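You operate a simulated robot arm through the tools that you are given. There is no shell and no other tool.

The job below is to be done with a simulated two-armed robot. You get a single attempt, and the scene is never put back.

## Task
Turn the turntable to the blue mark, lock it, then stipple its roundel and lift the highlight.
Fine: blue-banded pale brush and stick, put back; the roundel stays on the turntable. Leave other glass, plates, controls and the leaf drawing as they are.

The check looks at the end state, three seconds after you hand in, the way a careful person would. Anything else that was tipped, shoved, dropped, spilled or broken makes it a failure.

## Robot
Two 7-joint arms with two-finger parallel grippers on one trunk that stands fixed in place. Base frame: the origin is at the foot of the trunk, x ahead of it, y to its left, z up. Lengths are in m, angles in degrees, forces in N, time in s.
The left shoulder is at [0.071, 0.156, 1.255], the right one opposite. With the tool pointing down near the work surface each hand reaches from about 0.1 to 0.88 m from the base axis, measured 20 degrees to its own side. Payload 3.91 kg a hand.
The TCP of each hand is the grasp point between the finger pads, 0.03 m short of the fingertips. In the tool frame z runs along the fingers and y along their closing line. The gripper opens to 0.11 m. The fingers are 0.02 m wide and 0.01 m thick; the gripper's body (0.048 by 0.112 m) begins 0.055 m behind the TCP.
Orientation is that of the tool frame in the base frame, as [roll, pitch, yaw] about the fixed x, y, z axes, in that order (R = Rz(yaw) Ry(pitch) Rx(roll)). With the fingers straight down and closing along the base's y, the tool's x points along the base's -x, its y along +y and its z along -z.

## Interface
- The arms move only by the tool move_arm. It takes "left_targets", "right_targets" or both (then of equal length, played together; a hand with none holds still); each is a list that holds one entry, the list of rows, each a list of 7 numbers: the turn, a rotation vector about the base's x, y, z in degrees, then the shift along the base's x, y, z in m, then the finger opening in m, from 0 to 0.11. In form: [[[rx, ry, rz, x, y, z, gripper], ...]]. A call has 1 to 20 rows; each row is the pose to reach, as a shift and turn from the pose commanded when the call began. A row lasts 0.2 s, in which the tool goes at most 0.05 m and 8.6 degrees; a call with a longer step from one row to the next is refused whole, and so is a gripper value outside its range. Where a pose cannot be reached the arm comes as near as it can. A force on the tool above 40 N (or 10 N above the force at the start of the call, whichever is more), or a blocked arm, ends the call early, and 0.2 s more pass. Each finger travels about 0.108 m/s and halts on what it meets, pressing with about 35 N; the grip force reading is that of the motor and also rises with nothing between the fingers. The clock runs only during rows and for 0.2 s after the last one: add rows that repeat a pose to give the fingers time. It gives the time, the measured TCP pose, the force on the tool (base axes), the opening and the grip force at its end, in the units of the frame above (readings bear some noise), with the torque about the TCP (base axes, N m) and any sound that the robot's microphone picked up.
- Cameras (640 x 400 px; columns grow to the right, rows downward): "scene" is now at [0.1312, -0.0409, 1.4959]; the picture's right is [-0.45, -0.89, 0.00], its down [-0.38, 0.19, -0.90] and it looks along [0.81, -0.41, -0.43] (base axes); focal length 369 px, centre (320, 200). "left" rides on the left gripper at [0.072, -0.017, -0.103] in its tool frame; the picture's right is [0.23, 0.97, 0.00], its down [-0.76, 0.18, -0.62] and it looks along [-0.61, 0.14, 0.78] (tool axes); focal length 222 px, centre (320, 200). "right" rides on the right gripper at [0.073, 0.017, -0.103] in its tool frame; the picture's right is [-0.23, 0.97, 0.00], its down [-0.76, -0.18, -0.62] and it looks along [-0.61, -0.14, 0.78] (tool axes); focal length 222 px, centre (320, 200). There is no depth. A picture from a camera that has moved, and an enlarged one, comes with that camera's place and axes in the base frame and with its lens.
- get_image(camera): a new picture of that camera. It takes no simulated time.
- move_column(by): slides the trunk up (or, below 0, down) by that many m; the arms and the scene camera ride with it, the base frame stays. It gives what a move gives, with no picture.
- head_to(pan, tilt): turns the head with the scene camera to pan (to the left, within 86 degrees either way) and tilt (down, from -29 to 69), counted from straight ahead of the robot. It gives what a move gives.
- enlarge(camera, box): a new picture of the part [left, top, right, bottom] of that camera's present view, enlarged. It takes no simulated time.
- sign_off(): hands the job in; it is judged then, once.

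Nothing tells you positions but the pictures and the camera data. Unless the task says otherwise, let go and move clear before handing in.

The tools are called after "Request:" as a command line: name --argument value ..., lists and objects as JSON in quotes. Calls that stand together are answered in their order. move_arm: Moves the arms, as the interface text tells. Its arguments: {"type":"object","properties":{"left_targets":{"type":"array","items":{"type":"array","items":{"type":"array","items":{"type":"number"}}}},"right_targets":{"type":"array","items":{"type":"array","items":{"type":"array","items":{"type":"number"}}}}},"required":[]} The other tools are called the same way: move_column (by) moves the trunk up or down; head_to (pan, tilt) turns the head that bears the scene camera; get_image (camera) takes a picture; enlarge (camera, box) takes an enlarged picture of a part of a camera's view; sign_off () hands the job in.

At the start:

```text
time: 0.0
left_eef_pos: [0.8734, -0.0184, 1.3271]
left_orientation: [179.9, 0.0, -180.0]
left_contact_force: [0.1, 0.1, -0.1]
left_ft_torque: [0.01, -0.02, 0.03]
left_grip_width: 0.1099
left_grip_force: 0.0
right_eef_pos: [0.4829, -0.5024, 1.2849]
right_orientation: [-180.0, 0.0, 179.8]
right_contact_force: [0.1, 0.8, 0.0]
right_ft_torque: [0.0, -0.04, -0.01]
right_grip_width: 0.1096
right_grip_force: 0.0
trunk travel left (down, up): [-0.7, 0.24]
head pan, tilt (commanded): [-27.0, 25.3]
```

scene: 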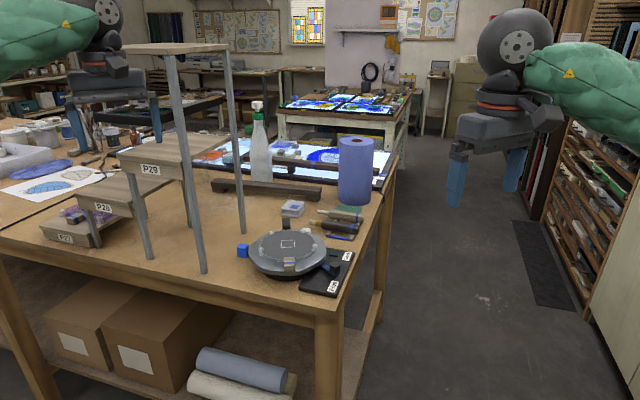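
right: 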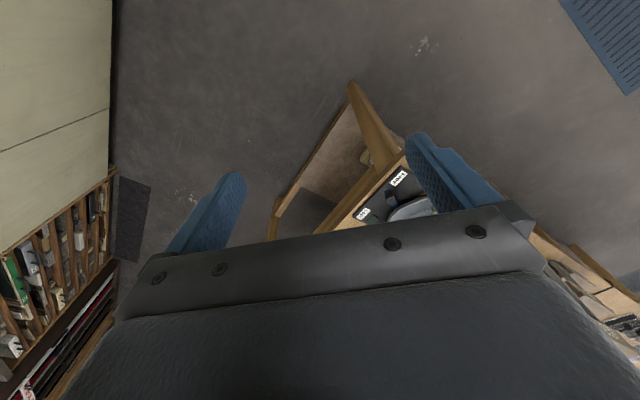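
left: 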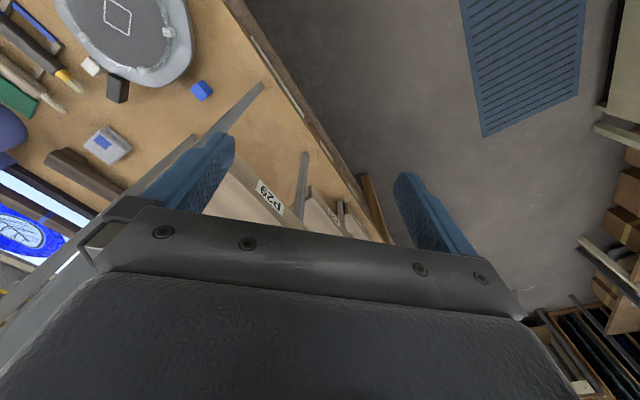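

The table carries a turntable with a roundel, brushes beside it, tiered stands with labels, and a light table behind. I'll look closer before moving anything.

Request:
enlarge --camera "scene" --box '[220, 180, 380, 300]'

Request:
enlarge --camera "left" --box '[0, 0, 240, 150]'

Request:
enlarge --camera "scene" --box '[0, 120, 220, 260]'

Request:
enlarge --camera "scene" --box '[180, 0, 460, 180]'

```text
3.33 times, centred on (300, 240) of scene
camera zoom: at [0.1312, -0.0409, 1.4959], right [-0.45, -0.89, 0.0], down [-0.38, 0.19, -0.9], along [0.81, -0.41, -0.43], focal length 1229 px, centre (387, 67)
```

zoom: 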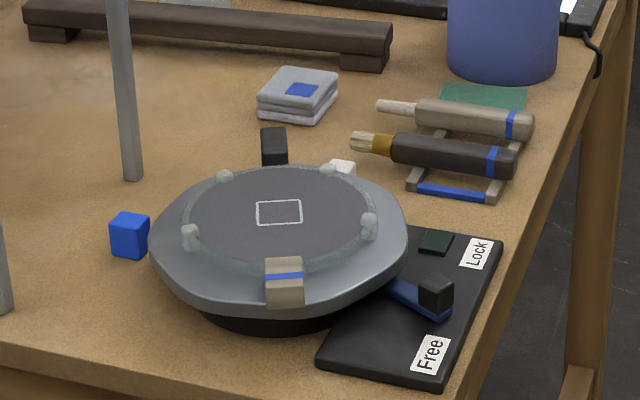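

```text
2.67 times, centred on (120, 75) of left
camera zoom: at [0.8013, -0.0348, 1.431], right [-0.23, 0.97, 0.0], down [0.76, 0.18, 0.62], along [0.61, 0.14, -0.78], focal length 592 px, centre (853, 533)
```

zoom: 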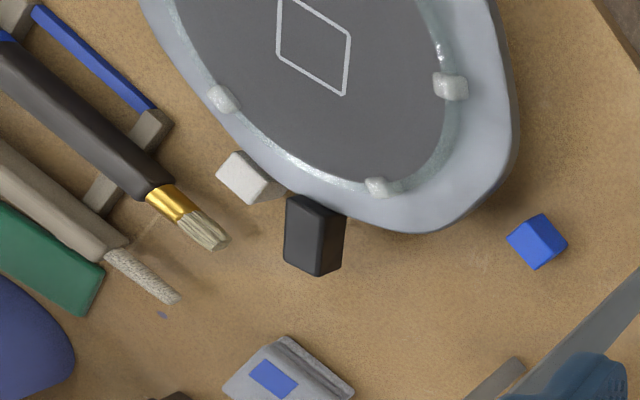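

```text
2.86 times, centred on (110, 190) of scene
camera zoom: at [0.1312, -0.0409, 1.4959], right [-0.45, -0.89, 0.0], down [-0.38, 0.19, -0.9], along [0.81, -0.41, -0.43], focal length 1053 px, centre (920, 229)
```

zoom: 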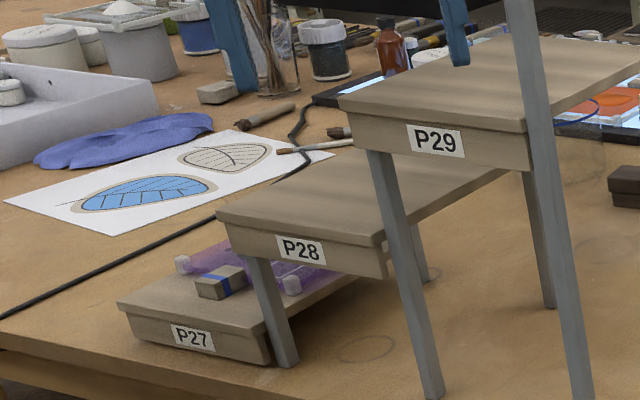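

```text
2.22 times, centred on (320, 90) of scene
camera zoom: at [0.1312, -0.0409, 1.4959], right [-0.45, -0.89, 0.0], down [-0.38, 0.19, -0.9], along [0.81, -0.41, -0.43], focal length 819 px, centre (320, 444)
```

zoom: 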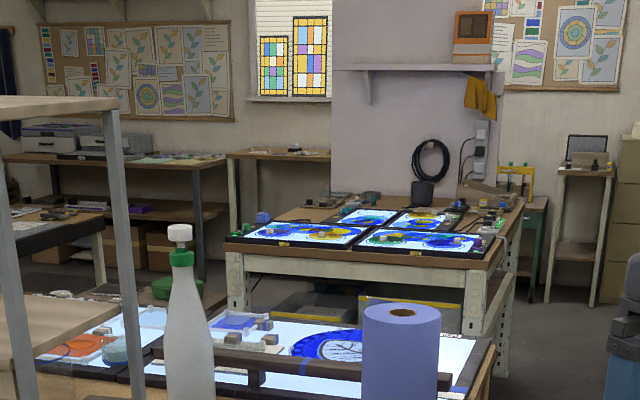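

The brush, stick, rack, lock plate and marks sit on the right end of the bench, and a tall stand stands close to the left hand. I'll look around with the head first.

Request:
head_to --pan -5 --tilt 25

Request:
get_image --camera "scene"

Request:
enlarge --camera "scene" --box '[0, 0, 320, 200]'

Request:
enlarge --camera "scene" --box '[320, 0, 640, 200]'

Request:
enlarge --camera "scene" --box '[320, 200, 640, 400]'

Request:
enlarge --camera "scene" --box '[0, 200, 320, 400]'

```text
time: 0.9
left_eef_pos: [0.8736, -0.0179, 1.3279]
left_orientation: [-179.9, 0.0, 180.0]
left_contact_force: [0.2, 0.4, 0.5]
left_ft_torque: [-0.01, 0.0, 0.01]
left_grip_width: 0.11
left_grip_force: 0.0
right_eef_pos: [0.4824, -0.5015, 1.2826]
right_orientation: [-180.0, -0.1, 179.9]
right_contact_force: [0.2, -0.1, 0.1]
right_ft_torque: [-0.01, -0.02, -0.01]
right_grip_width: 0.1099
right_grip_force: 0.2
trunk travel left (down, up): [-0.7, 0.24]
head pan, tilt (commanded): [-5.0, 25.0]
```

```text
taken
camera scene: at [0.141, -0.0073, 1.4964], right [-0.09, -1.0, 0.0], down [-0.42, 0.04, -0.91], along [0.9, -0.08, -0.42], focal length 369 px, centre (320, 200)
```

scene: 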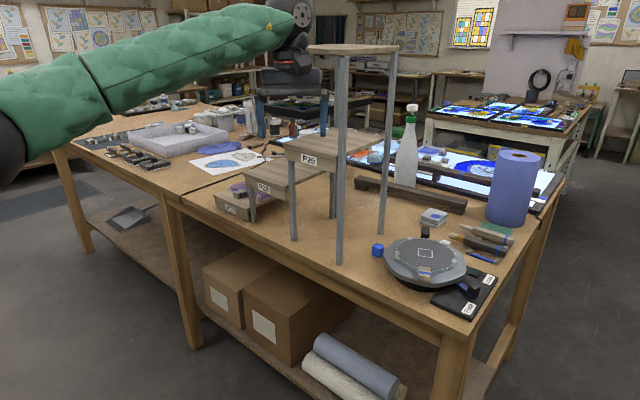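

```text
2.00 times, centred on (160, 100) of scene
camera zoom: at [0.141, -0.0073, 1.4964], right [-0.09, -1.0, 0.0], down [-0.42, 0.04, -0.91], along [0.9, -0.08, -0.42], focal length 737 px, centre (640, 400)
```

zoom: 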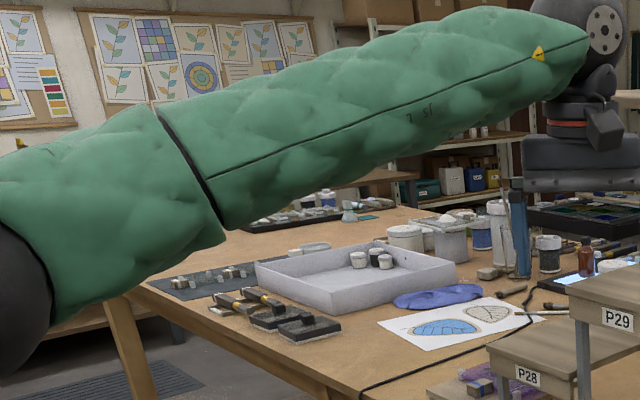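

```text
2.00 times, centred on (480, 100) of scene
camera zoom: at [0.141, -0.0073, 1.4964], right [-0.09, -1.0, 0.0], down [-0.42, 0.04, -0.91], along [0.9, -0.08, -0.42], focal length 737 px, centre (0, 400)
```

zoom: 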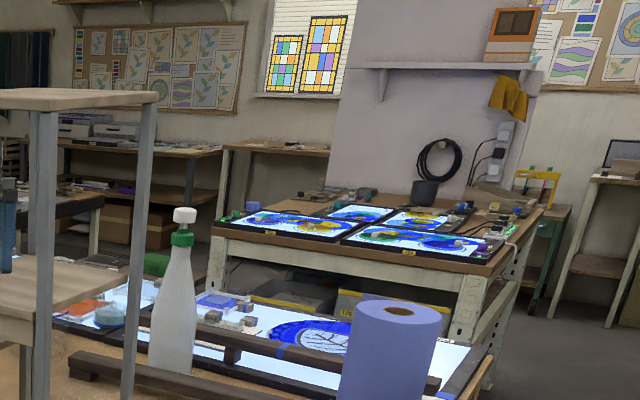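

```text
2.00 times, centred on (480, 300) of scene
camera zoom: at [0.141, -0.0073, 1.4964], right [-0.09, -1.0, 0.0], down [-0.42, 0.04, -0.91], along [0.9, -0.08, -0.42], focal length 737 px, centre (0, 0)
```

zoom: 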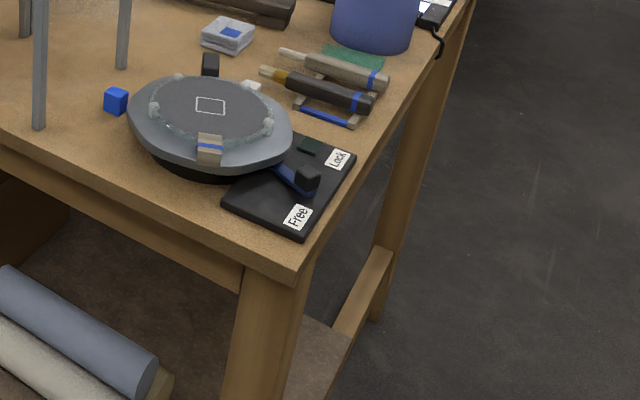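

```text
2.00 times, centred on (160, 300) of scene
camera zoom: at [0.141, -0.0073, 1.4964], right [-0.09, -1.0, 0.0], down [-0.42, 0.04, -0.91], along [0.9, -0.08, -0.42], focal length 737 px, centre (640, 0)
```

zoom: 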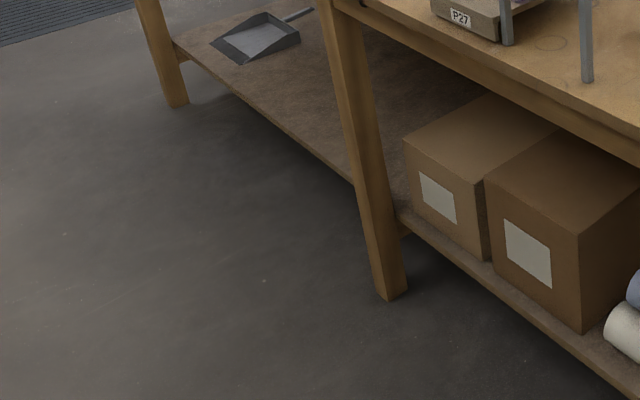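

Turntable centre is around (0.85, -0.32) with brush and stick near (0.95, -0.5), right by the bench edge. I'll move the right hand over them at a safe height to use its camera and test reach.

Request:
move_arm --right_targets '[[[0, 0, 0, 0.04, 0.01, 0, 0.11], [0, 0, 0, 0.08, 0.02, 0, 0.11], [0, 0, 0, 0.12, 0.03, 0, 0.11], [0, 0, 0, 0.16, 0.04, 0, 0.11], [0, 0, 0, 0.2, 0.05, 0, 0.11], [0, 0, 0, 0.24, 0.06, 0, 0.11]]]'

Request:
get_image --camera "right"

Request:
head_to --pan -27 --tilt 30

Request:
get_image --camera "scene"

```text
time: 2.3
left_eef_pos: [0.8752, -0.0174, 1.3253]
left_orientation: [179.9, -0.1, 179.9]
left_contact_force: [0.1, -0.7, 0.0]
left_ft_torque: [-0.02, 0.01, 0.0]
left_grip_width: 0.11
left_grip_force: 0.1
right_eef_pos: [0.7262, -0.4419, 1.2821]
right_orientation: [180.0, -0.1, 179.8]
right_contact_force: [0.4, -0.3, -0.6]
right_ft_torque: [0.0, 0.04, 0.0]
right_grip_width: 0.11
right_grip_force: 0.0
trunk travel left (down, up): [-0.7, 0.24]
head pan, tilt (commanded): [-5.0, 25.0]
```

```text
taken
camera right: at [0.6528, -0.4252, 1.3864], right [0.23, 0.97, 0.0], down [0.76, -0.18, 0.62], along [0.61, -0.14, -0.78], focal length 222 px, centre (320, 200)
```

right: 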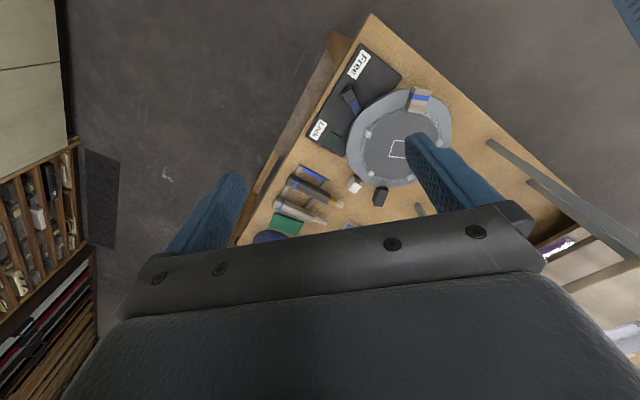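

```text
time: 3.1
left_eef_pos: [0.8738, -0.0184, 1.3282]
left_orientation: [-180.0, 0.1, -180.0]
left_contact_force: [0.4, -0.1, -0.2]
left_ft_torque: [0.01, -0.02, 0.02]
left_grip_width: 0.1096
left_grip_force: 0.2
right_eef_pos: [0.7214, -0.442, 1.2834]
right_orientation: [179.9, 0.1, 179.9]
right_contact_force: [-0.9, 0.4, -0.2]
right_ft_torque: [0.0, 0.01, -0.01]
right_grip_width: 0.11
right_grip_force: 0.0
trunk travel left (down, up): [-0.7, 0.24]
head pan, tilt (commanded): [-27.0, 30.0]
```

```text
taken
camera scene: at [0.1295, -0.04, 1.4885], right [-0.45, -0.89, 0.0], down [-0.45, 0.23, -0.87], along [0.77, -0.39, -0.5], focal length 369 px, centre (320, 200)
```

scene: 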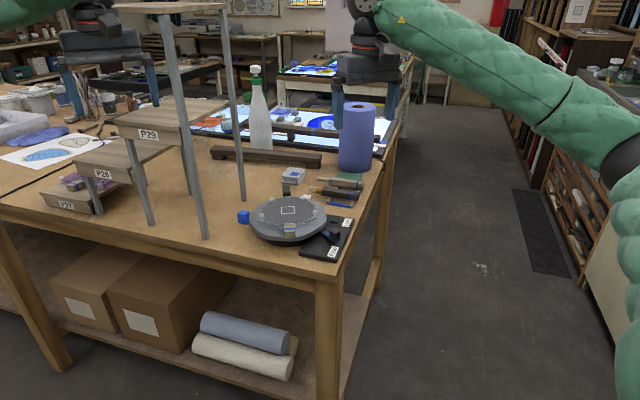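

Request:
enlarge --camera "right" --box '[230, 20, 500, 240]'

Request:
enlarge --camera "scene" --box '[220, 150, 400, 270]'

Request:
get_image --camera "left"

```text
1.82 times, centred on (365, 130) of right
camera zoom: at [0.6495, -0.4256, 1.3879], right [0.23, 0.97, 0.0], down [0.76, -0.18, 0.62], along [0.61, -0.14, -0.78], focal length 404 px, centre (238, 327)
```

zoom: 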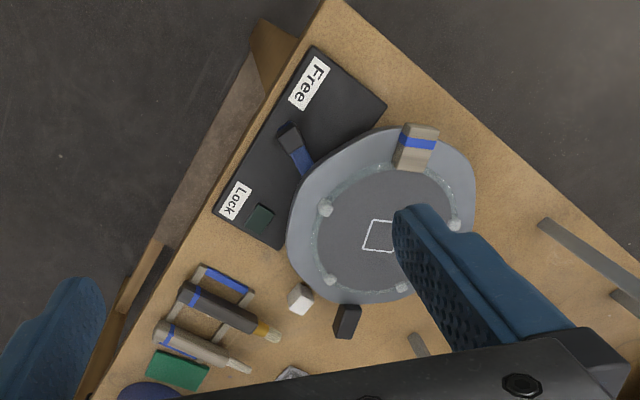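

```text
3.33 times, centred on (310, 210) of scene
camera zoom: at [0.1295, -0.04, 1.4885], right [-0.45, -0.89, 0.0], down [-0.45, 0.23, -0.87], along [0.77, -0.39, -0.5], focal length 1229 px, centre (353, 167)
```

zoom: 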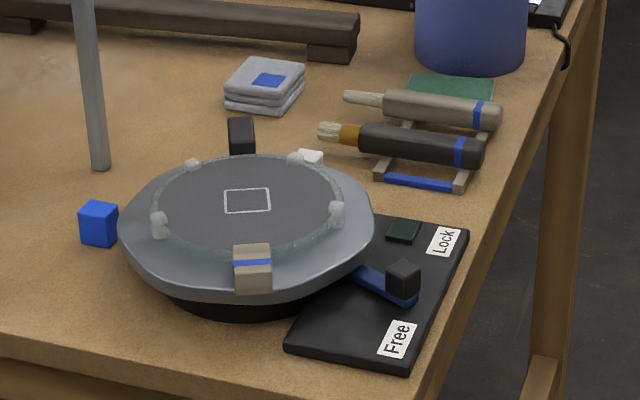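

```text
taken
camera left: at [0.801, -0.0346, 1.4312], right [-0.23, 0.97, 0.0], down [0.76, 0.18, 0.62], along [0.61, 0.14, -0.78], focal length 222 px, centre (320, 200)
```

left: 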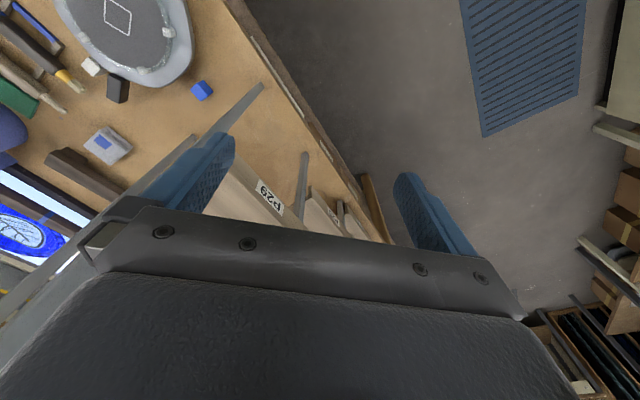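

Request:
enlarge --camera "left" --box '[60, 50, 160, 113]'

Request:
enlarge --camera "scene" --box '[240, 180, 336, 240]'

Request:
enlarge --camera "scene" --box '[290, 170, 386, 230]'

Request:
enlarge --camera "scene" --box '[270, 205, 366, 265]'

Request:
enlarge --camera "right" --box '[330, 60, 460, 140]'

Request:
enlarge --camera "right" --box '[230, 140, 360, 220]'

Request:
enlarge --camera "right" --box '[340, 130, 420, 210]'

```text
6.35 times, centred on (110, 82) of left
camera zoom: at [0.801, -0.0346, 1.4312], right [-0.23, 0.97, 0.0], down [0.76, 0.18, 0.62], along [0.61, 0.14, -0.78], focal length 1410 px, centre (1653, 952)
```

zoom: 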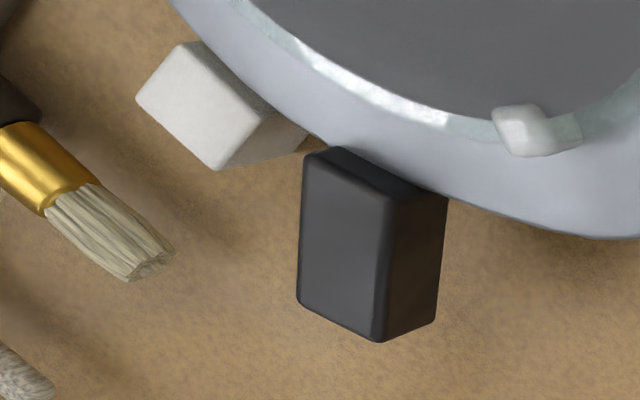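

```text
6.67 times, centred on (288, 210) of scene
camera zoom: at [0.1295, -0.04, 1.4885], right [-0.45, -0.89, 0.0], down [-0.45, 0.23, -0.87], along [0.77, -0.39, -0.5], focal length 2458 px, centre (533, 133)
```

zoom: 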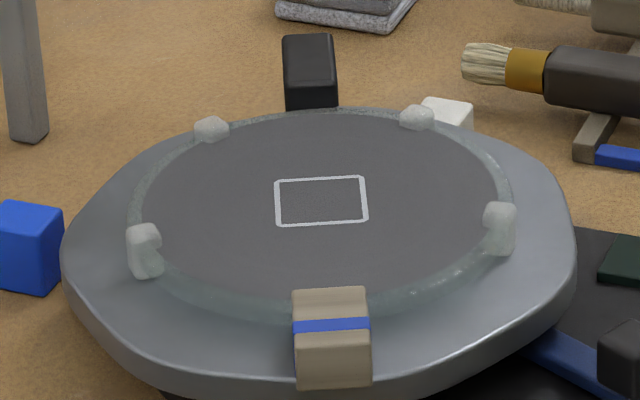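

```text
6.67 times, centred on (338, 200) of scene
camera zoom: at [0.1295, -0.04, 1.4885], right [-0.45, -0.89, 0.0], down [-0.45, 0.23, -0.87], along [0.77, -0.39, -0.5], focal length 2458 px, centre (200, 200)
```

zoom: 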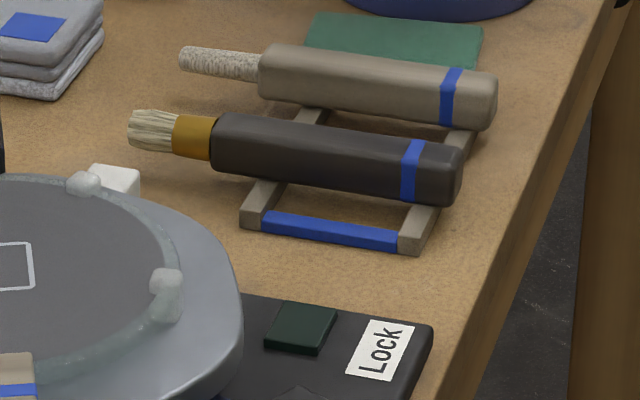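

```text
6.67 times, centred on (318, 235) of scene
camera zoom: at [0.1295, -0.04, 1.4885], right [-0.45, -0.89, 0.0], down [-0.45, 0.23, -0.87], along [0.77, -0.39, -0.5], focal length 2458 px, centre (333, -33)
```

zoom: 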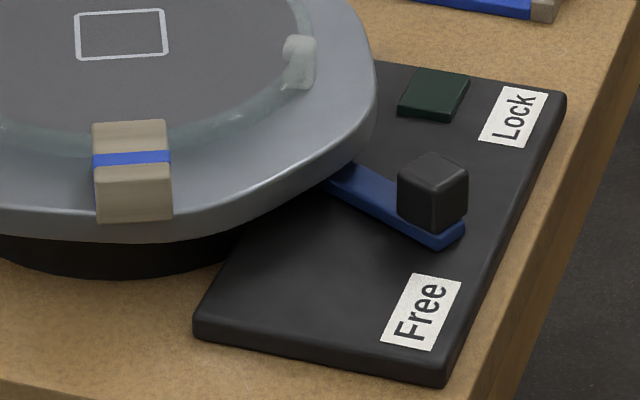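

```text
4.92 times, centred on (395, 100) of right
camera zoom: at [0.6495, -0.4256, 1.3879], right [0.23, 0.97, 0.0], down [0.76, -0.18, 0.62], along [0.61, -0.14, -0.78], focal length 1094 px, centre (-49, 692)
```

zoom: 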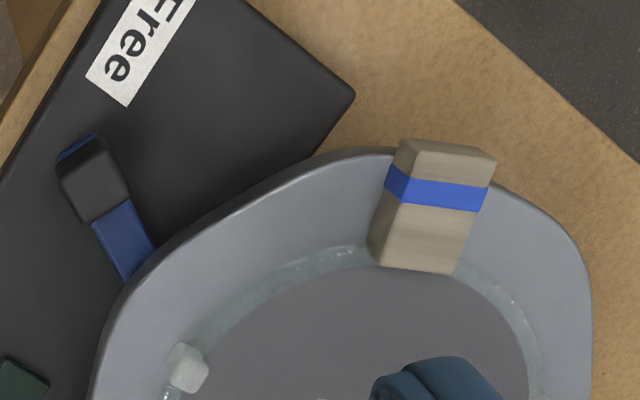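

```text
4.92 times, centred on (295, 180) of right
camera zoom: at [0.6495, -0.4256, 1.3879], right [0.23, 0.97, 0.0], down [0.76, -0.18, 0.62], along [0.61, -0.14, -0.78], focal length 1094 px, centre (443, 298)
```

zoom: 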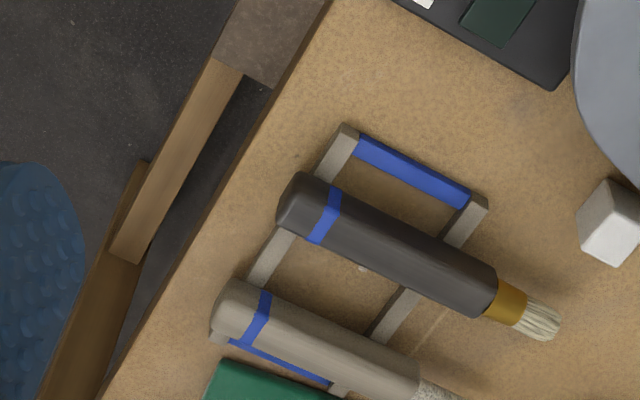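

```text
5.00 times, centred on (380, 170) of right
camera zoom: at [0.6495, -0.4256, 1.3879], right [0.23, 0.97, 0.0], down [0.76, -0.18, 0.62], along [0.61, -0.14, -0.78], focal length 1111 px, centre (20, 350)
```

zoom: 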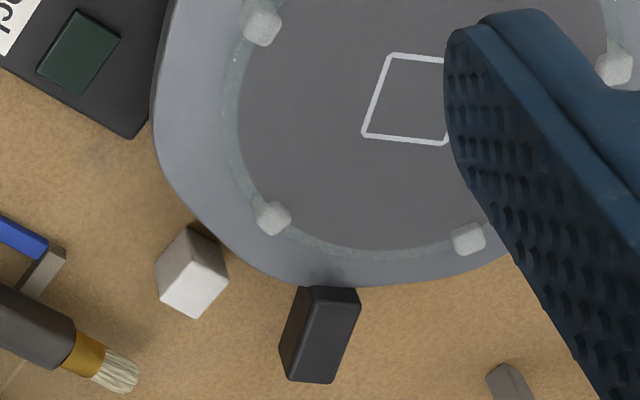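

The black pointer is fixed to the disc opposite the tan tab, sitting between a white and a blue cube on the bench, and a lever runs from Free to Lock. I'll test the right wrist's yaw range in free air, since the brush needs a particular hold.

Request:
move_arm --right_targets '[[[0, 0, -8, 0, 0, 0, 0.11], [0, 0, -16, 0, 0, 0, 0.11], [0, 0, -24, 0, 0, 0, 0.11], [0, 0, -32, 0, 0, 0, 0.11], [0, 0, -40, 0, 0, 0, 0.11], [0, 0, -48, 0, 0, 0, 0.11], [0, 0, -56, 0, 0, 0, 0.11], [0, 0, -64, 0, 0, 0, 0.11], [0, 0, -72, 0, 0, 0, 0.11], [0, 0, -80, 0, 0, 0, 0.11], [0, 0, -88, 0, 0, 0, 0.11], [0, 0, -96, 0, 0, 0, 0.11], [0, 0, -104, 0, 0, 0, 0.11], [0, 0, -112, 0, 0, 0, 0.11], [0, 0, -120, 0, 0, 0, 0.11], [0, 0, -128, 0, 0, 0, 0.11], [0, 0, -132, 0, 0, 0, 0.11]]]'

Request:
get_image --camera "right"

Request:
get_image --camera "scene"

```text
time: 6.7
left_eef_pos: [0.8728, -0.0191, 1.3259]
left_orientation: [-180.0, 0.0, 179.9]
left_contact_force: [0.1, 0.0, -0.4]
left_ft_torque: [-0.01, 0.03, -0.04]
left_grip_width: 0.1099
left_grip_force: 0.2
right_eef_pos: [0.7221, -0.4416, 1.2839]
right_orientation: [-179.9, 0.1, 47.9]
right_contact_force: [-0.1, -0.2, -0.5]
right_ft_torque: [0.0, 0.01, -0.02]
right_grip_width: 0.11
right_grip_force: 0.0
trunk travel left (down, up): [-0.7, 0.24]
head pan, tilt (commanded): [-27.0, 30.0]
```

```text
taken
camera right: at [0.783, -0.401, 1.3881], right [0.57, -0.82, 0.0], down [-0.64, -0.44, 0.62], along [-0.51, -0.36, -0.78], focal length 222 px, centre (320, 200)
```

right: 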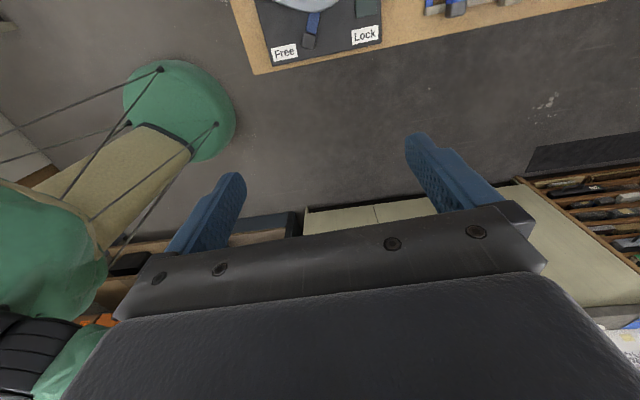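

```text
taken
camera scene: at [0.1299, -0.0402, 1.4884], right [-0.45, -0.89, 0.0], down [-0.45, 0.23, -0.87], along [0.77, -0.39, -0.5], focal length 369 px, centre (320, 200)
```

scene: 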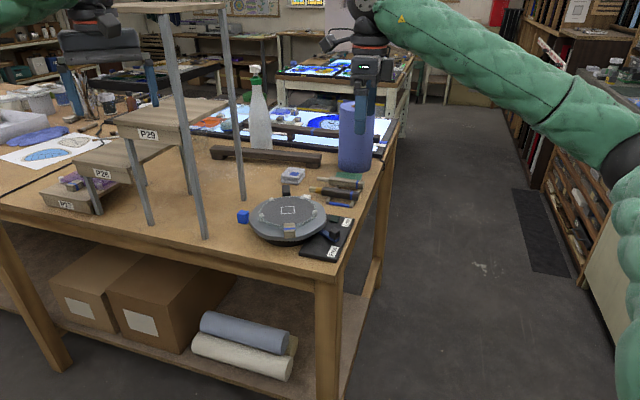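

Full yaw is available. I'll turn back and drop the right hand in front of the turntable to measure the tab, pointer and marks closely.

Request:
move_arm --right_targets '[[[0, 0, 8, -0.005, 0.01, -0.005, 0.11], [0, 0, 16, -0.01, 0.02, -0.01, 0.11], [0, 0, 24, -0.015, 0.03, -0.015, 0.11], [0, 0, 32, -0.02, 0.04, -0.02, 0.11], [0, 0, 40, -0.025, 0.05, -0.025, 0.11], [0, 0, 48, -0.03, 0.06, -0.03, 0.11], [0, 0, 56, -0.035, 0.07, -0.035, 0.11], [0, 0, 64, -0.04, 0.08, -0.04, 0.11], [0, 0, 72, -0.045, 0.09, -0.045, 0.11], [0, 0, 80, -0.05, 0.1, -0.05, 0.11], [0, 0, 88, -0.055, 0.11, -0.055, 0.11], [0, 0, 96, -0.06, 0.12, -0.06, 0.11], [0, 0, 104, -0.065, 0.12, -0.065, 0.11], [0, 0, 112, -0.07, 0.12, -0.07, 0.11]]]'

Request:
get_image --camera "right"

Request:
enlarge --camera "right" --box '[180, 40, 460, 215]'

```text
time: 9.7
left_eef_pos: [0.8741, -0.0175, 1.3279]
left_orientation: [-180.0, -0.1, 180.0]
left_contact_force: [-0.1, 0.3, -0.3]
left_ft_torque: [-0.01, 0.0, 0.01]
left_grip_width: 0.11
left_grip_force: 0.1
right_eef_pos: [0.6515, -0.323, 1.2139]
right_orientation: [-180.0, 0.2, 160.0]
right_contact_force: [0.3, 0.0, 0.4]
right_ft_torque: [0.01, -0.02, -0.03]
right_grip_width: 0.1101
right_grip_force: 0.1
trunk travel left (down, up): [-0.7, 0.24]
head pan, tilt (commanded): [-27.0, 30.0]
```

```text
taken
camera right: at [0.5889, -0.2829, 1.3188], right [0.55, 0.84, 0.0], down [0.65, -0.43, 0.62], along [0.52, -0.34, -0.78], focal length 222 px, centre (320, 200)
```

right: 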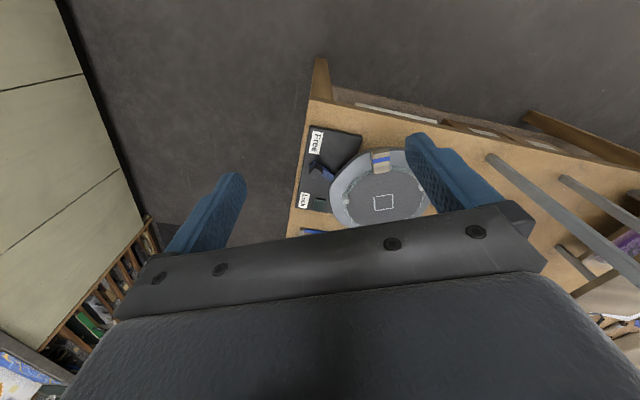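

```text
2.29 times, centred on (320, 128) of right
camera zoom: at [0.5889, -0.2829, 1.3188], right [0.55, 0.84, 0.0], down [0.65, -0.43, 0.62], along [0.52, -0.34, -0.78], focal length 508 px, centre (320, 366)
```

zoom: 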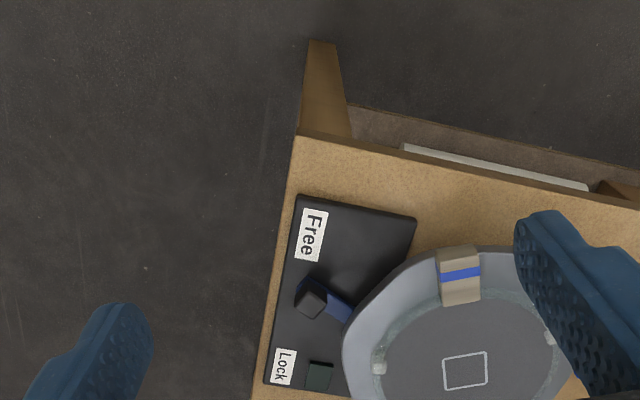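

Request:
enlarge --camera "right" --box '[355, 138, 405, 178]'

Request:
enlarge --camera "right" --box '[290, 120, 370, 215]'

Request:
enlarge --camera "scene" --box '[270, 215, 310, 240]'

```text
10.00 times, centred on (380, 158) of right
camera zoom: at [0.5889, -0.2829, 1.3188], right [0.55, 0.84, 0.0], down [0.65, -0.43, 0.62], along [0.52, -0.34, -0.78], focal length 2221 px, centre (-280, 620)
```

zoom: 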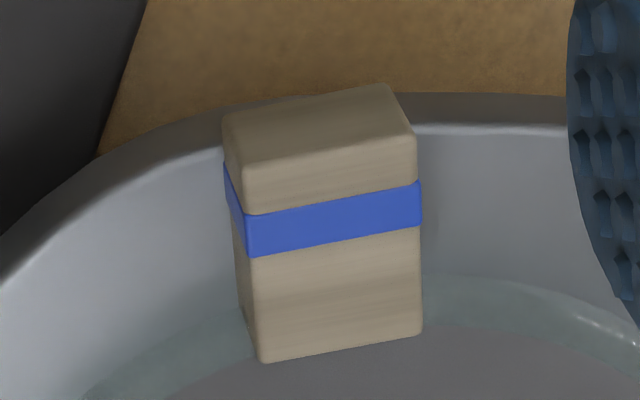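

```text
4.21 times, centred on (330, 168) of right
camera zoom: at [0.5889, -0.2829, 1.3188], right [0.55, 0.84, 0.0], down [0.65, -0.43, 0.62], along [0.52, -0.34, -0.78], focal length 935 px, centre (278, 337)
```

zoom: 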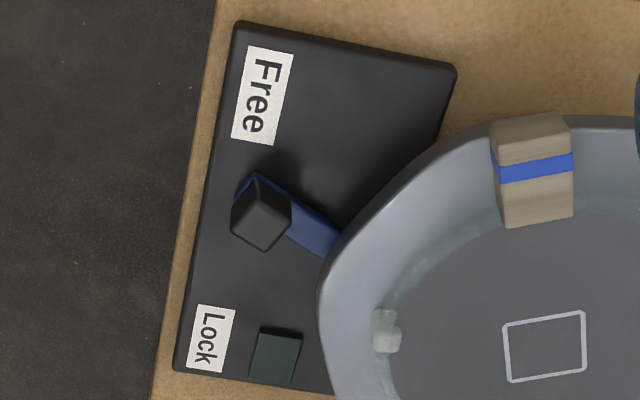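

```text
16.00 times, centred on (290, 228) of scene
camera zoom: at [0.1299, -0.0401, 1.4884], right [-0.45, -0.89, 0.0], down [-0.45, 0.23, -0.87], along [0.77, -0.39, -0.5], focal length 5898 px, centre (800, -240)
```

zoom: 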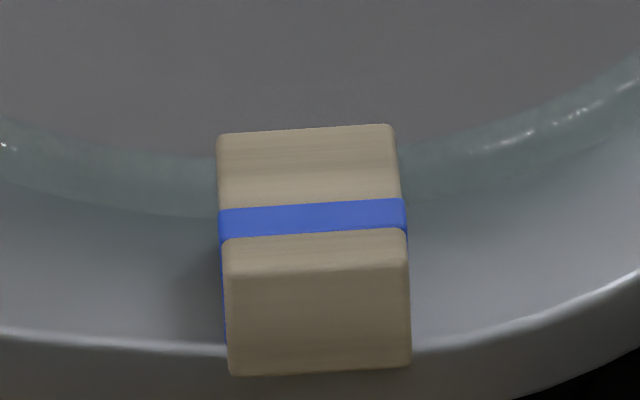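

The tab top is near (0.790, -0.298, 1.006), the disc centre near (0.868, -0.328), and the pointer needs about +67° to sit over the blue cube. I'll bring the right hand above the tab with a narrow opening.

Request:
move_arm --right_targets '[[[0, 0, 0, 0.035, 0.006, -0.02, 0.09], [0, 0, 0, 0.07, 0.012, -0.04, 0.07], [0, 0, 0, 0.105, 0.018, -0.06, 0.05], [0, 0, -1, 0.137, 0.024, -0.085, 0.04], [0, 0, -1, 0.137, 0.024, -0.11, 0.04], [0, 0, -1, 0.137, 0.024, -0.11, 0.04]]]'

Request:
get_image --camera "right"

Request:
enlarge --camera "scene" --box '[220, 150, 380, 270]'

Request:
enlarge --camera "left" --box '[0, 0, 240, 150]'

```text
time: 11.1
left_eef_pos: [0.8745, -0.0172, 1.3272]
left_orientation: [179.9, 0.1, 180.0]
left_contact_force: [-0.2, -0.2, 0.4]
left_ft_torque: [-0.05, 0.01, 0.02]
left_grip_width: 0.11
left_grip_force: 0.1
right_eef_pos: [0.7891, -0.2973, 1.1049]
right_orientation: [-180.0, 0.0, 158.9]
right_contact_force: [0.0, -0.3, 0.8]
right_ft_torque: [-0.01, 0.03, 0.01]
right_grip_width: 0.0401
right_grip_force: 0.0
trunk travel left (down, up): [-0.7, 0.24]
head pan, tilt (commanded): [-27.0, 30.0]
```

```text
taken
camera right: at [0.7273, -0.2565, 1.2078], right [0.56, 0.83, 0.0], down [0.65, -0.44, 0.62], along [0.52, -0.35, -0.78], focal length 222 px, centre (320, 200)
```

right: 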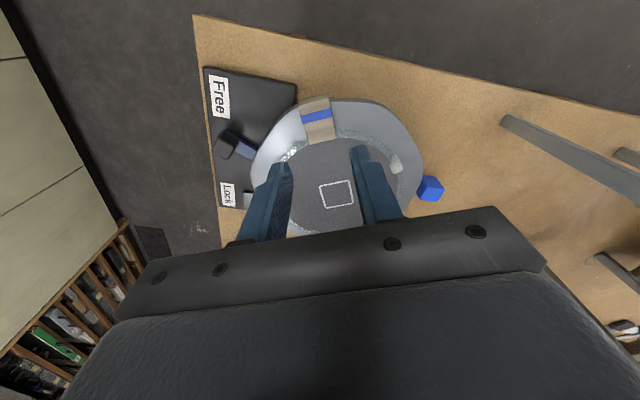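

```text
3.33 times, centred on (300, 210) of scene
camera zoom: at [0.1302, -0.0394, 1.4884], right [-0.45, -0.89, 0.0], down [-0.45, 0.23, -0.87], along [0.77, -0.39, -0.5], focal length 1229 px, centre (387, 167)
```

zoom: 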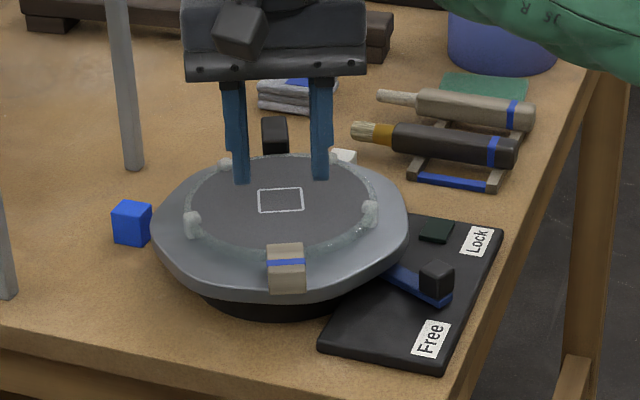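

```text
2.67 times, centred on (120, 75) of left
camera zoom: at [0.8018, -0.0338, 1.4308], right [-0.23, 0.97, 0.0], down [0.76, 0.18, 0.62], along [0.61, 0.14, -0.78], focal length 592 px, centre (853, 533)
```

zoom: 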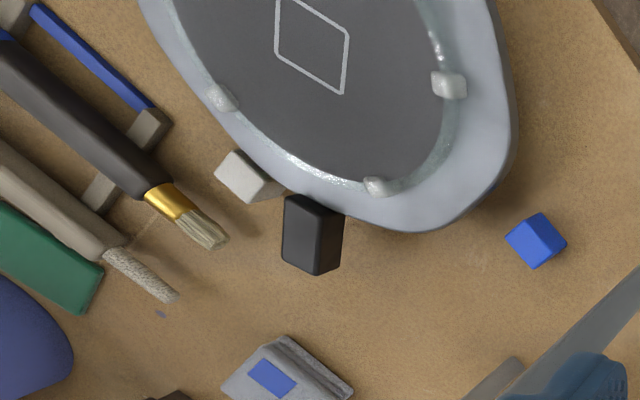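

Request:
enlarge --camera "right" --box '[270, 80, 370, 180]'

```text
4.00 times, centred on (320, 130) of right
camera zoom: at [0.7273, -0.2565, 1.2078], right [0.56, 0.83, 0.0], down [0.65, -0.44, 0.62], along [0.52, -0.35, -0.78], focal length 888 px, centre (320, 480)
```

zoom: 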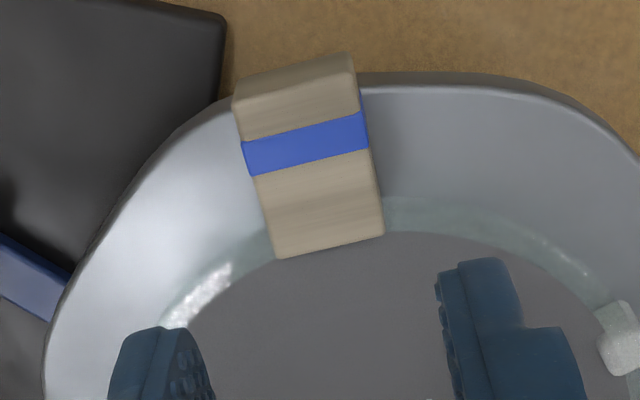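

Request:
move_arm --right_targets '[[[0, 0, 0, -0.002, 0, -0.025, 0.04], [0, 0, 0, -0.002, 0, -0.05, 0.04], [0, 0, 0, -0.002, 0, -0.065, 0.04], [0, 0, 0, -0.002, 0, -0.077, 0.04]]]'

Request:
enlarge --camera "right" --box '[240, 80, 400, 210]'

Request:
enlarge --camera "scene" --box '[240, 170, 336, 250]'

```text
time: 12.1
left_eef_pos: [0.8736, -0.018, 1.3261]
left_orientation: [-180.0, -0.1, -180.0]
left_contact_force: [-0.4, -0.6, -0.2]
left_ft_torque: [0.01, -0.01, -0.03]
left_grip_width: 0.1101
left_grip_force: 0.2
right_eef_pos: [0.7892, -0.2986, 1.0373]
right_orientation: [179.5, 0.6, 158.8]
right_contact_force: [-0.7, 0.3, 0.1]
right_ft_torque: [-0.03, -0.04, 0.01]
right_grip_width: 0.0402
right_grip_force: 0.7
trunk travel left (down, up): [-0.7, 0.24]
head pan, tilt (commanded): [-27.0, 30.0]
stopped in row 4 (right hand): the force on the tool passed its limit at 48 N (the readings are from after the stop); the commanded pose is now the measured one
```

```text
3.08 times, centred on (320, 145) of right
camera zoom: at [0.7262, -0.2578, 1.1406], right [0.56, 0.83, 0.01], down [0.64, -0.44, 0.63], along [0.52, -0.35, -0.78], focal length 684 px, centre (320, 369)
```

zoom: 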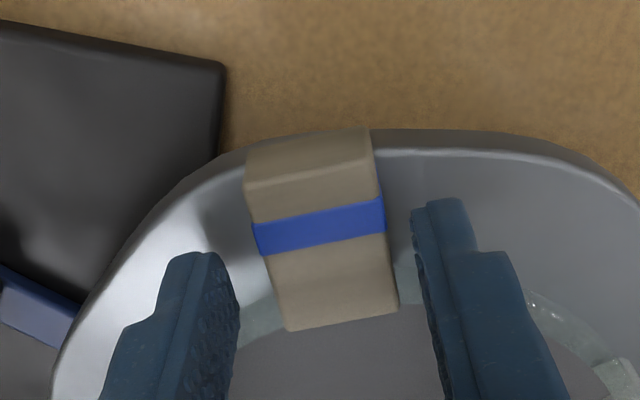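

```text
5.00 times, centred on (288, 210) of scene
camera zoom: at [0.13, -0.0401, 1.4881], right [-0.45, -0.89, 0.0], down [-0.45, 0.23, -0.87], along [0.77, -0.39, -0.5], focal length 1843 px, centre (480, 150)
```

zoom: 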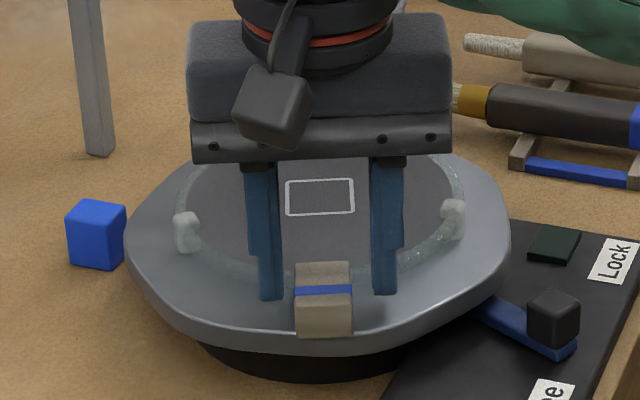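

The fingertips met the roundel's glass edge (brief 48 N), which shows no damage. I'll back up and shift 10 mm outward so the fingers straddle the tab clear of the glass.

Request:
move_arm --right_targets '[[[0, 0, 0, 0, 0, 0.02, 0.04], [0, 0, 0, -0.0105, 0.004, 0.02, 0.04], [0, 0, 0, -0.0105, 0.004, 0.02, 0.04]]]'

Request:
enlarge --camera "right" --box '[240, 80, 400, 210]'

Request:
enlarge --camera "scene" --box '[240, 170, 336, 250]'

```text
time: 12.9
left_eef_pos: [0.8735, -0.0176, 1.3269]
left_orientation: [180.0, -0.1, -180.0]
left_contact_force: [0.4, 0.2, 0.4]
left_ft_torque: [-0.02, 0.03, 0.01]
left_grip_width: 0.1101
left_grip_force: 0.0
right_eef_pos: [0.78, -0.2949, 1.057]
right_orientation: [179.6, 0.6, 158.9]
right_contact_force: [-0.1, -0.8, 0.5]
right_ft_torque: [0.0, 0.0, -0.01]
right_grip_width: 0.04
right_grip_force: 0.1
trunk travel left (down, up): [-0.7, 0.24]
head pan, tilt (commanded): [-27.0, 30.0]
```

```text
3.08 times, centred on (320, 145) of right
camera zoom: at [0.7164, -0.2538, 1.1605], right [0.56, 0.83, 0.01], down [0.64, -0.44, 0.63], along [0.52, -0.35, -0.78], focal length 684 px, centre (320, 369)
```

zoom: 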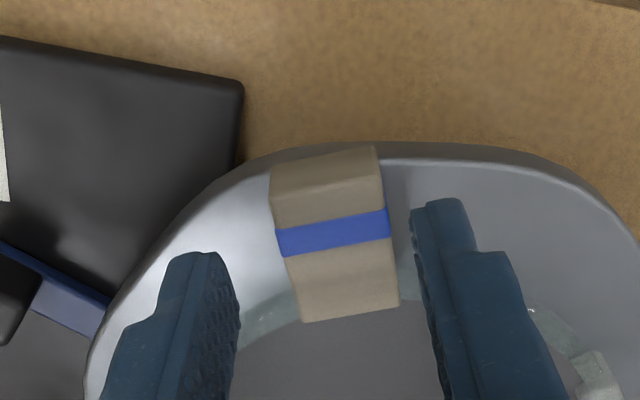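

```text
5.00 times, centred on (288, 210) of scene
camera zoom: at [0.1302, -0.0399, 1.4883], right [-0.45, -0.89, 0.0], down [-0.45, 0.23, -0.87], along [0.77, -0.39, -0.5], focal length 1843 px, centre (480, 150)
```

zoom: 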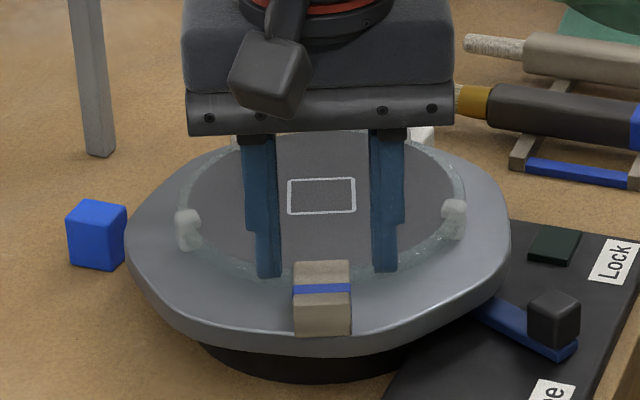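

Request:
move_arm --right_targets '[[[0, 0, 0, 0.0015, 0.0022, -0.01, 0.04], [0, 0, 0, 0.0015, 0.0022, -0.018, 0.04], [0, 0, 0, 0.0015, 0.0022, -0.024, 0.04], [0, 0, 0, 0.0015, 0.0022, -0.03, 0.04], [0, 0, 0, 0.0015, 0.0022, -0.03, 0.04]]]'

Request:
enlarge --camera "right" --box '[240, 80, 400, 210]'

Request:
enlarge --camera "scene" --box '[240, 170, 336, 250]'

```text
time: 14.1
left_eef_pos: [0.8736, -0.0172, 1.3279]
left_orientation: [-180.0, 0.0, 180.0]
left_contact_force: [-0.4, -0.1, -0.3]
left_ft_torque: [0.01, 0.01, 0.0]
left_grip_width: 0.11
left_grip_force: 0.1
right_eef_pos: [0.78, -0.2926, 1.0274]
right_orientation: [179.6, 0.6, 158.7]
right_contact_force: [2.0, -1.0, 6.7]
right_ft_torque: [-0.2, 0.0, 0.03]
right_grip_width: 0.0398
right_grip_force: 0.0
trunk travel left (down, up): [-0.7, 0.24]
head pan, tilt (commanded): [-27.0, 30.0]
```

```text
3.08 times, centred on (320, 145) of right
camera zoom: at [0.7174, -0.2515, 1.1317], right [0.56, 0.83, 0.01], down [0.64, -0.44, 0.63], along [0.52, -0.35, -0.78], focal length 684 px, centre (320, 369)
```

zoom: 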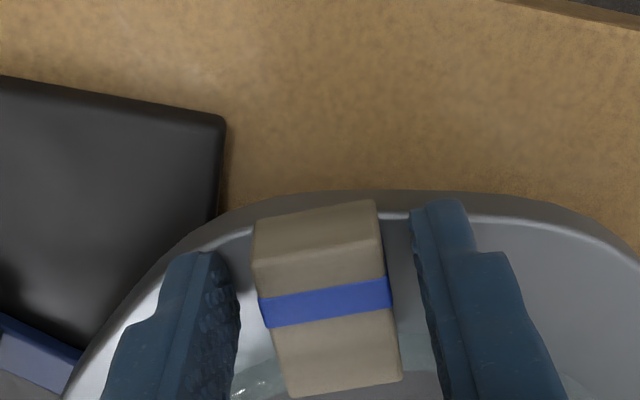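

```text
5.00 times, centred on (288, 210) of scene
camera zoom: at [0.1297, -0.0398, 1.4885], right [-0.45, -0.89, 0.0], down [-0.45, 0.23, -0.87], along [0.77, -0.39, -0.5], focal length 1843 px, centre (480, 150)
```

zoom: 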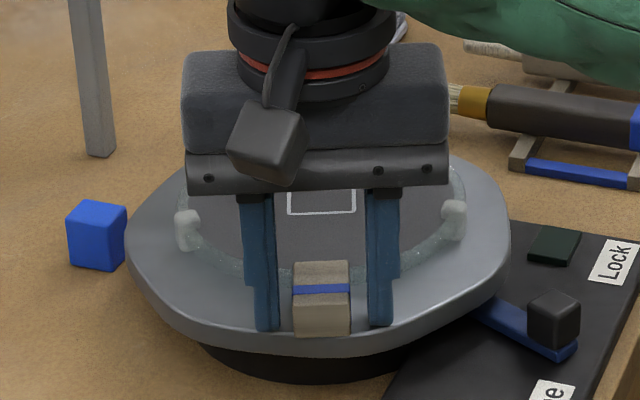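

Request:
move_arm --right_targets '[[[0, 0, 0, 0, 0, 0.003, 0.04], [0, 0, 5, -0.0027, -0.0078, 0.003, 0.04], [0, 0, 10, -0.0048, -0.0157, 0.003, 0.04], [0, 0, 15, -0.0062, -0.0239, 0.003, 0.04], [0, 0, 20, -0.0068, -0.0321, 0.003, 0.04], [0, 0, 25, -0.0067, -0.0403, 0.003, 0.04], [0, 0, 30, -0.0059, -0.0485, 0.003, 0.04]]]'

Request:
get_image --camera "right"

Request:
enlarge --camera "scene" --box '[220, 150, 380, 270]'

Request:
enlarge --camera "left" --box '[0, 0, 240, 150]'

```text
time: 15.7
left_eef_pos: [0.8741, -0.0181, 1.3272]
left_orientation: [180.0, -0.1, 179.9]
left_contact_force: [-0.5, 0.3, -0.7]
left_ft_torque: [0.0, -0.02, 0.01]
left_grip_width: 0.11
left_grip_force: 0.2
right_eef_pos: [0.7743, -0.3421, 1.0298]
right_orientation: [179.6, 0.6, -171.1]
right_contact_force: [-0.4, -0.3, 0.8]
right_ft_torque: [0.01, -0.02, 0.03]
right_grip_width: 0.04
right_grip_force: 0.1
trunk travel left (down, up): [-0.7, 0.24]
head pan, tilt (commanded): [-27.0, 30.0]
```

```text
taken
camera right: at [0.6987, -0.3377, 1.1336], right [0.07, 1.0, 0.01], down [0.77, -0.06, 0.63], along [0.63, -0.04, -0.78], focal length 222 px, centre (320, 200)
```

right: 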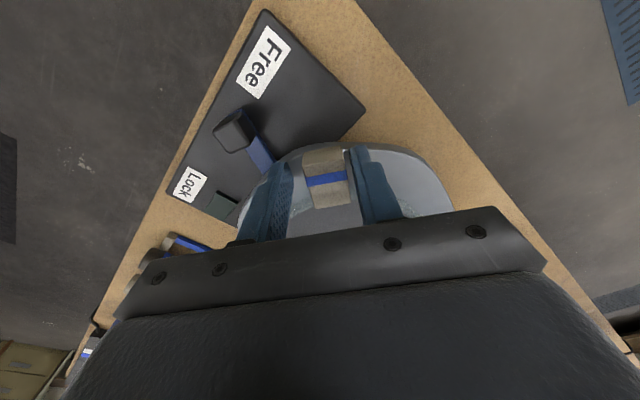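

```text
3.33 times, centred on (300, 210) of scene
camera zoom: at [0.1298, -0.0404, 1.4884], right [-0.45, -0.89, 0.0], down [-0.45, 0.23, -0.87], along [0.77, -0.39, -0.5], focal length 1229 px, centre (387, 167)
```

zoom: 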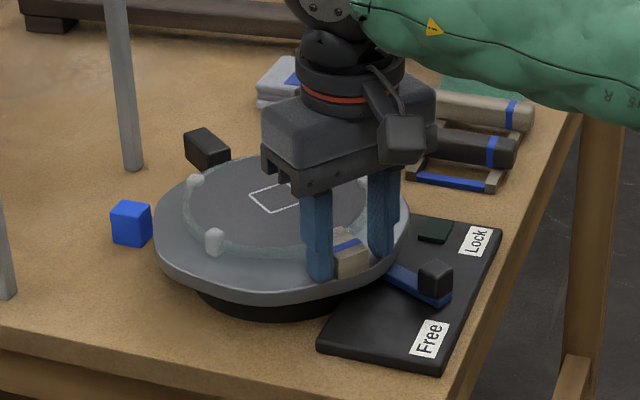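

```text
2.67 times, centred on (120, 75) of left
camera zoom: at [0.8014, -0.0349, 1.4309], right [-0.23, 0.97, 0.0], down [0.76, 0.18, 0.62], along [0.61, 0.14, -0.78], focal length 592 px, centre (853, 533)
```

zoom: 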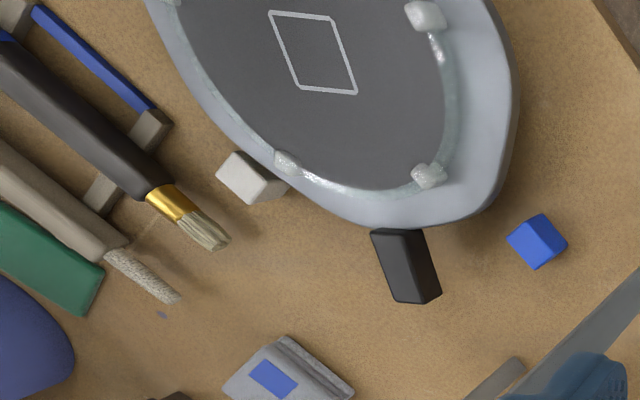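

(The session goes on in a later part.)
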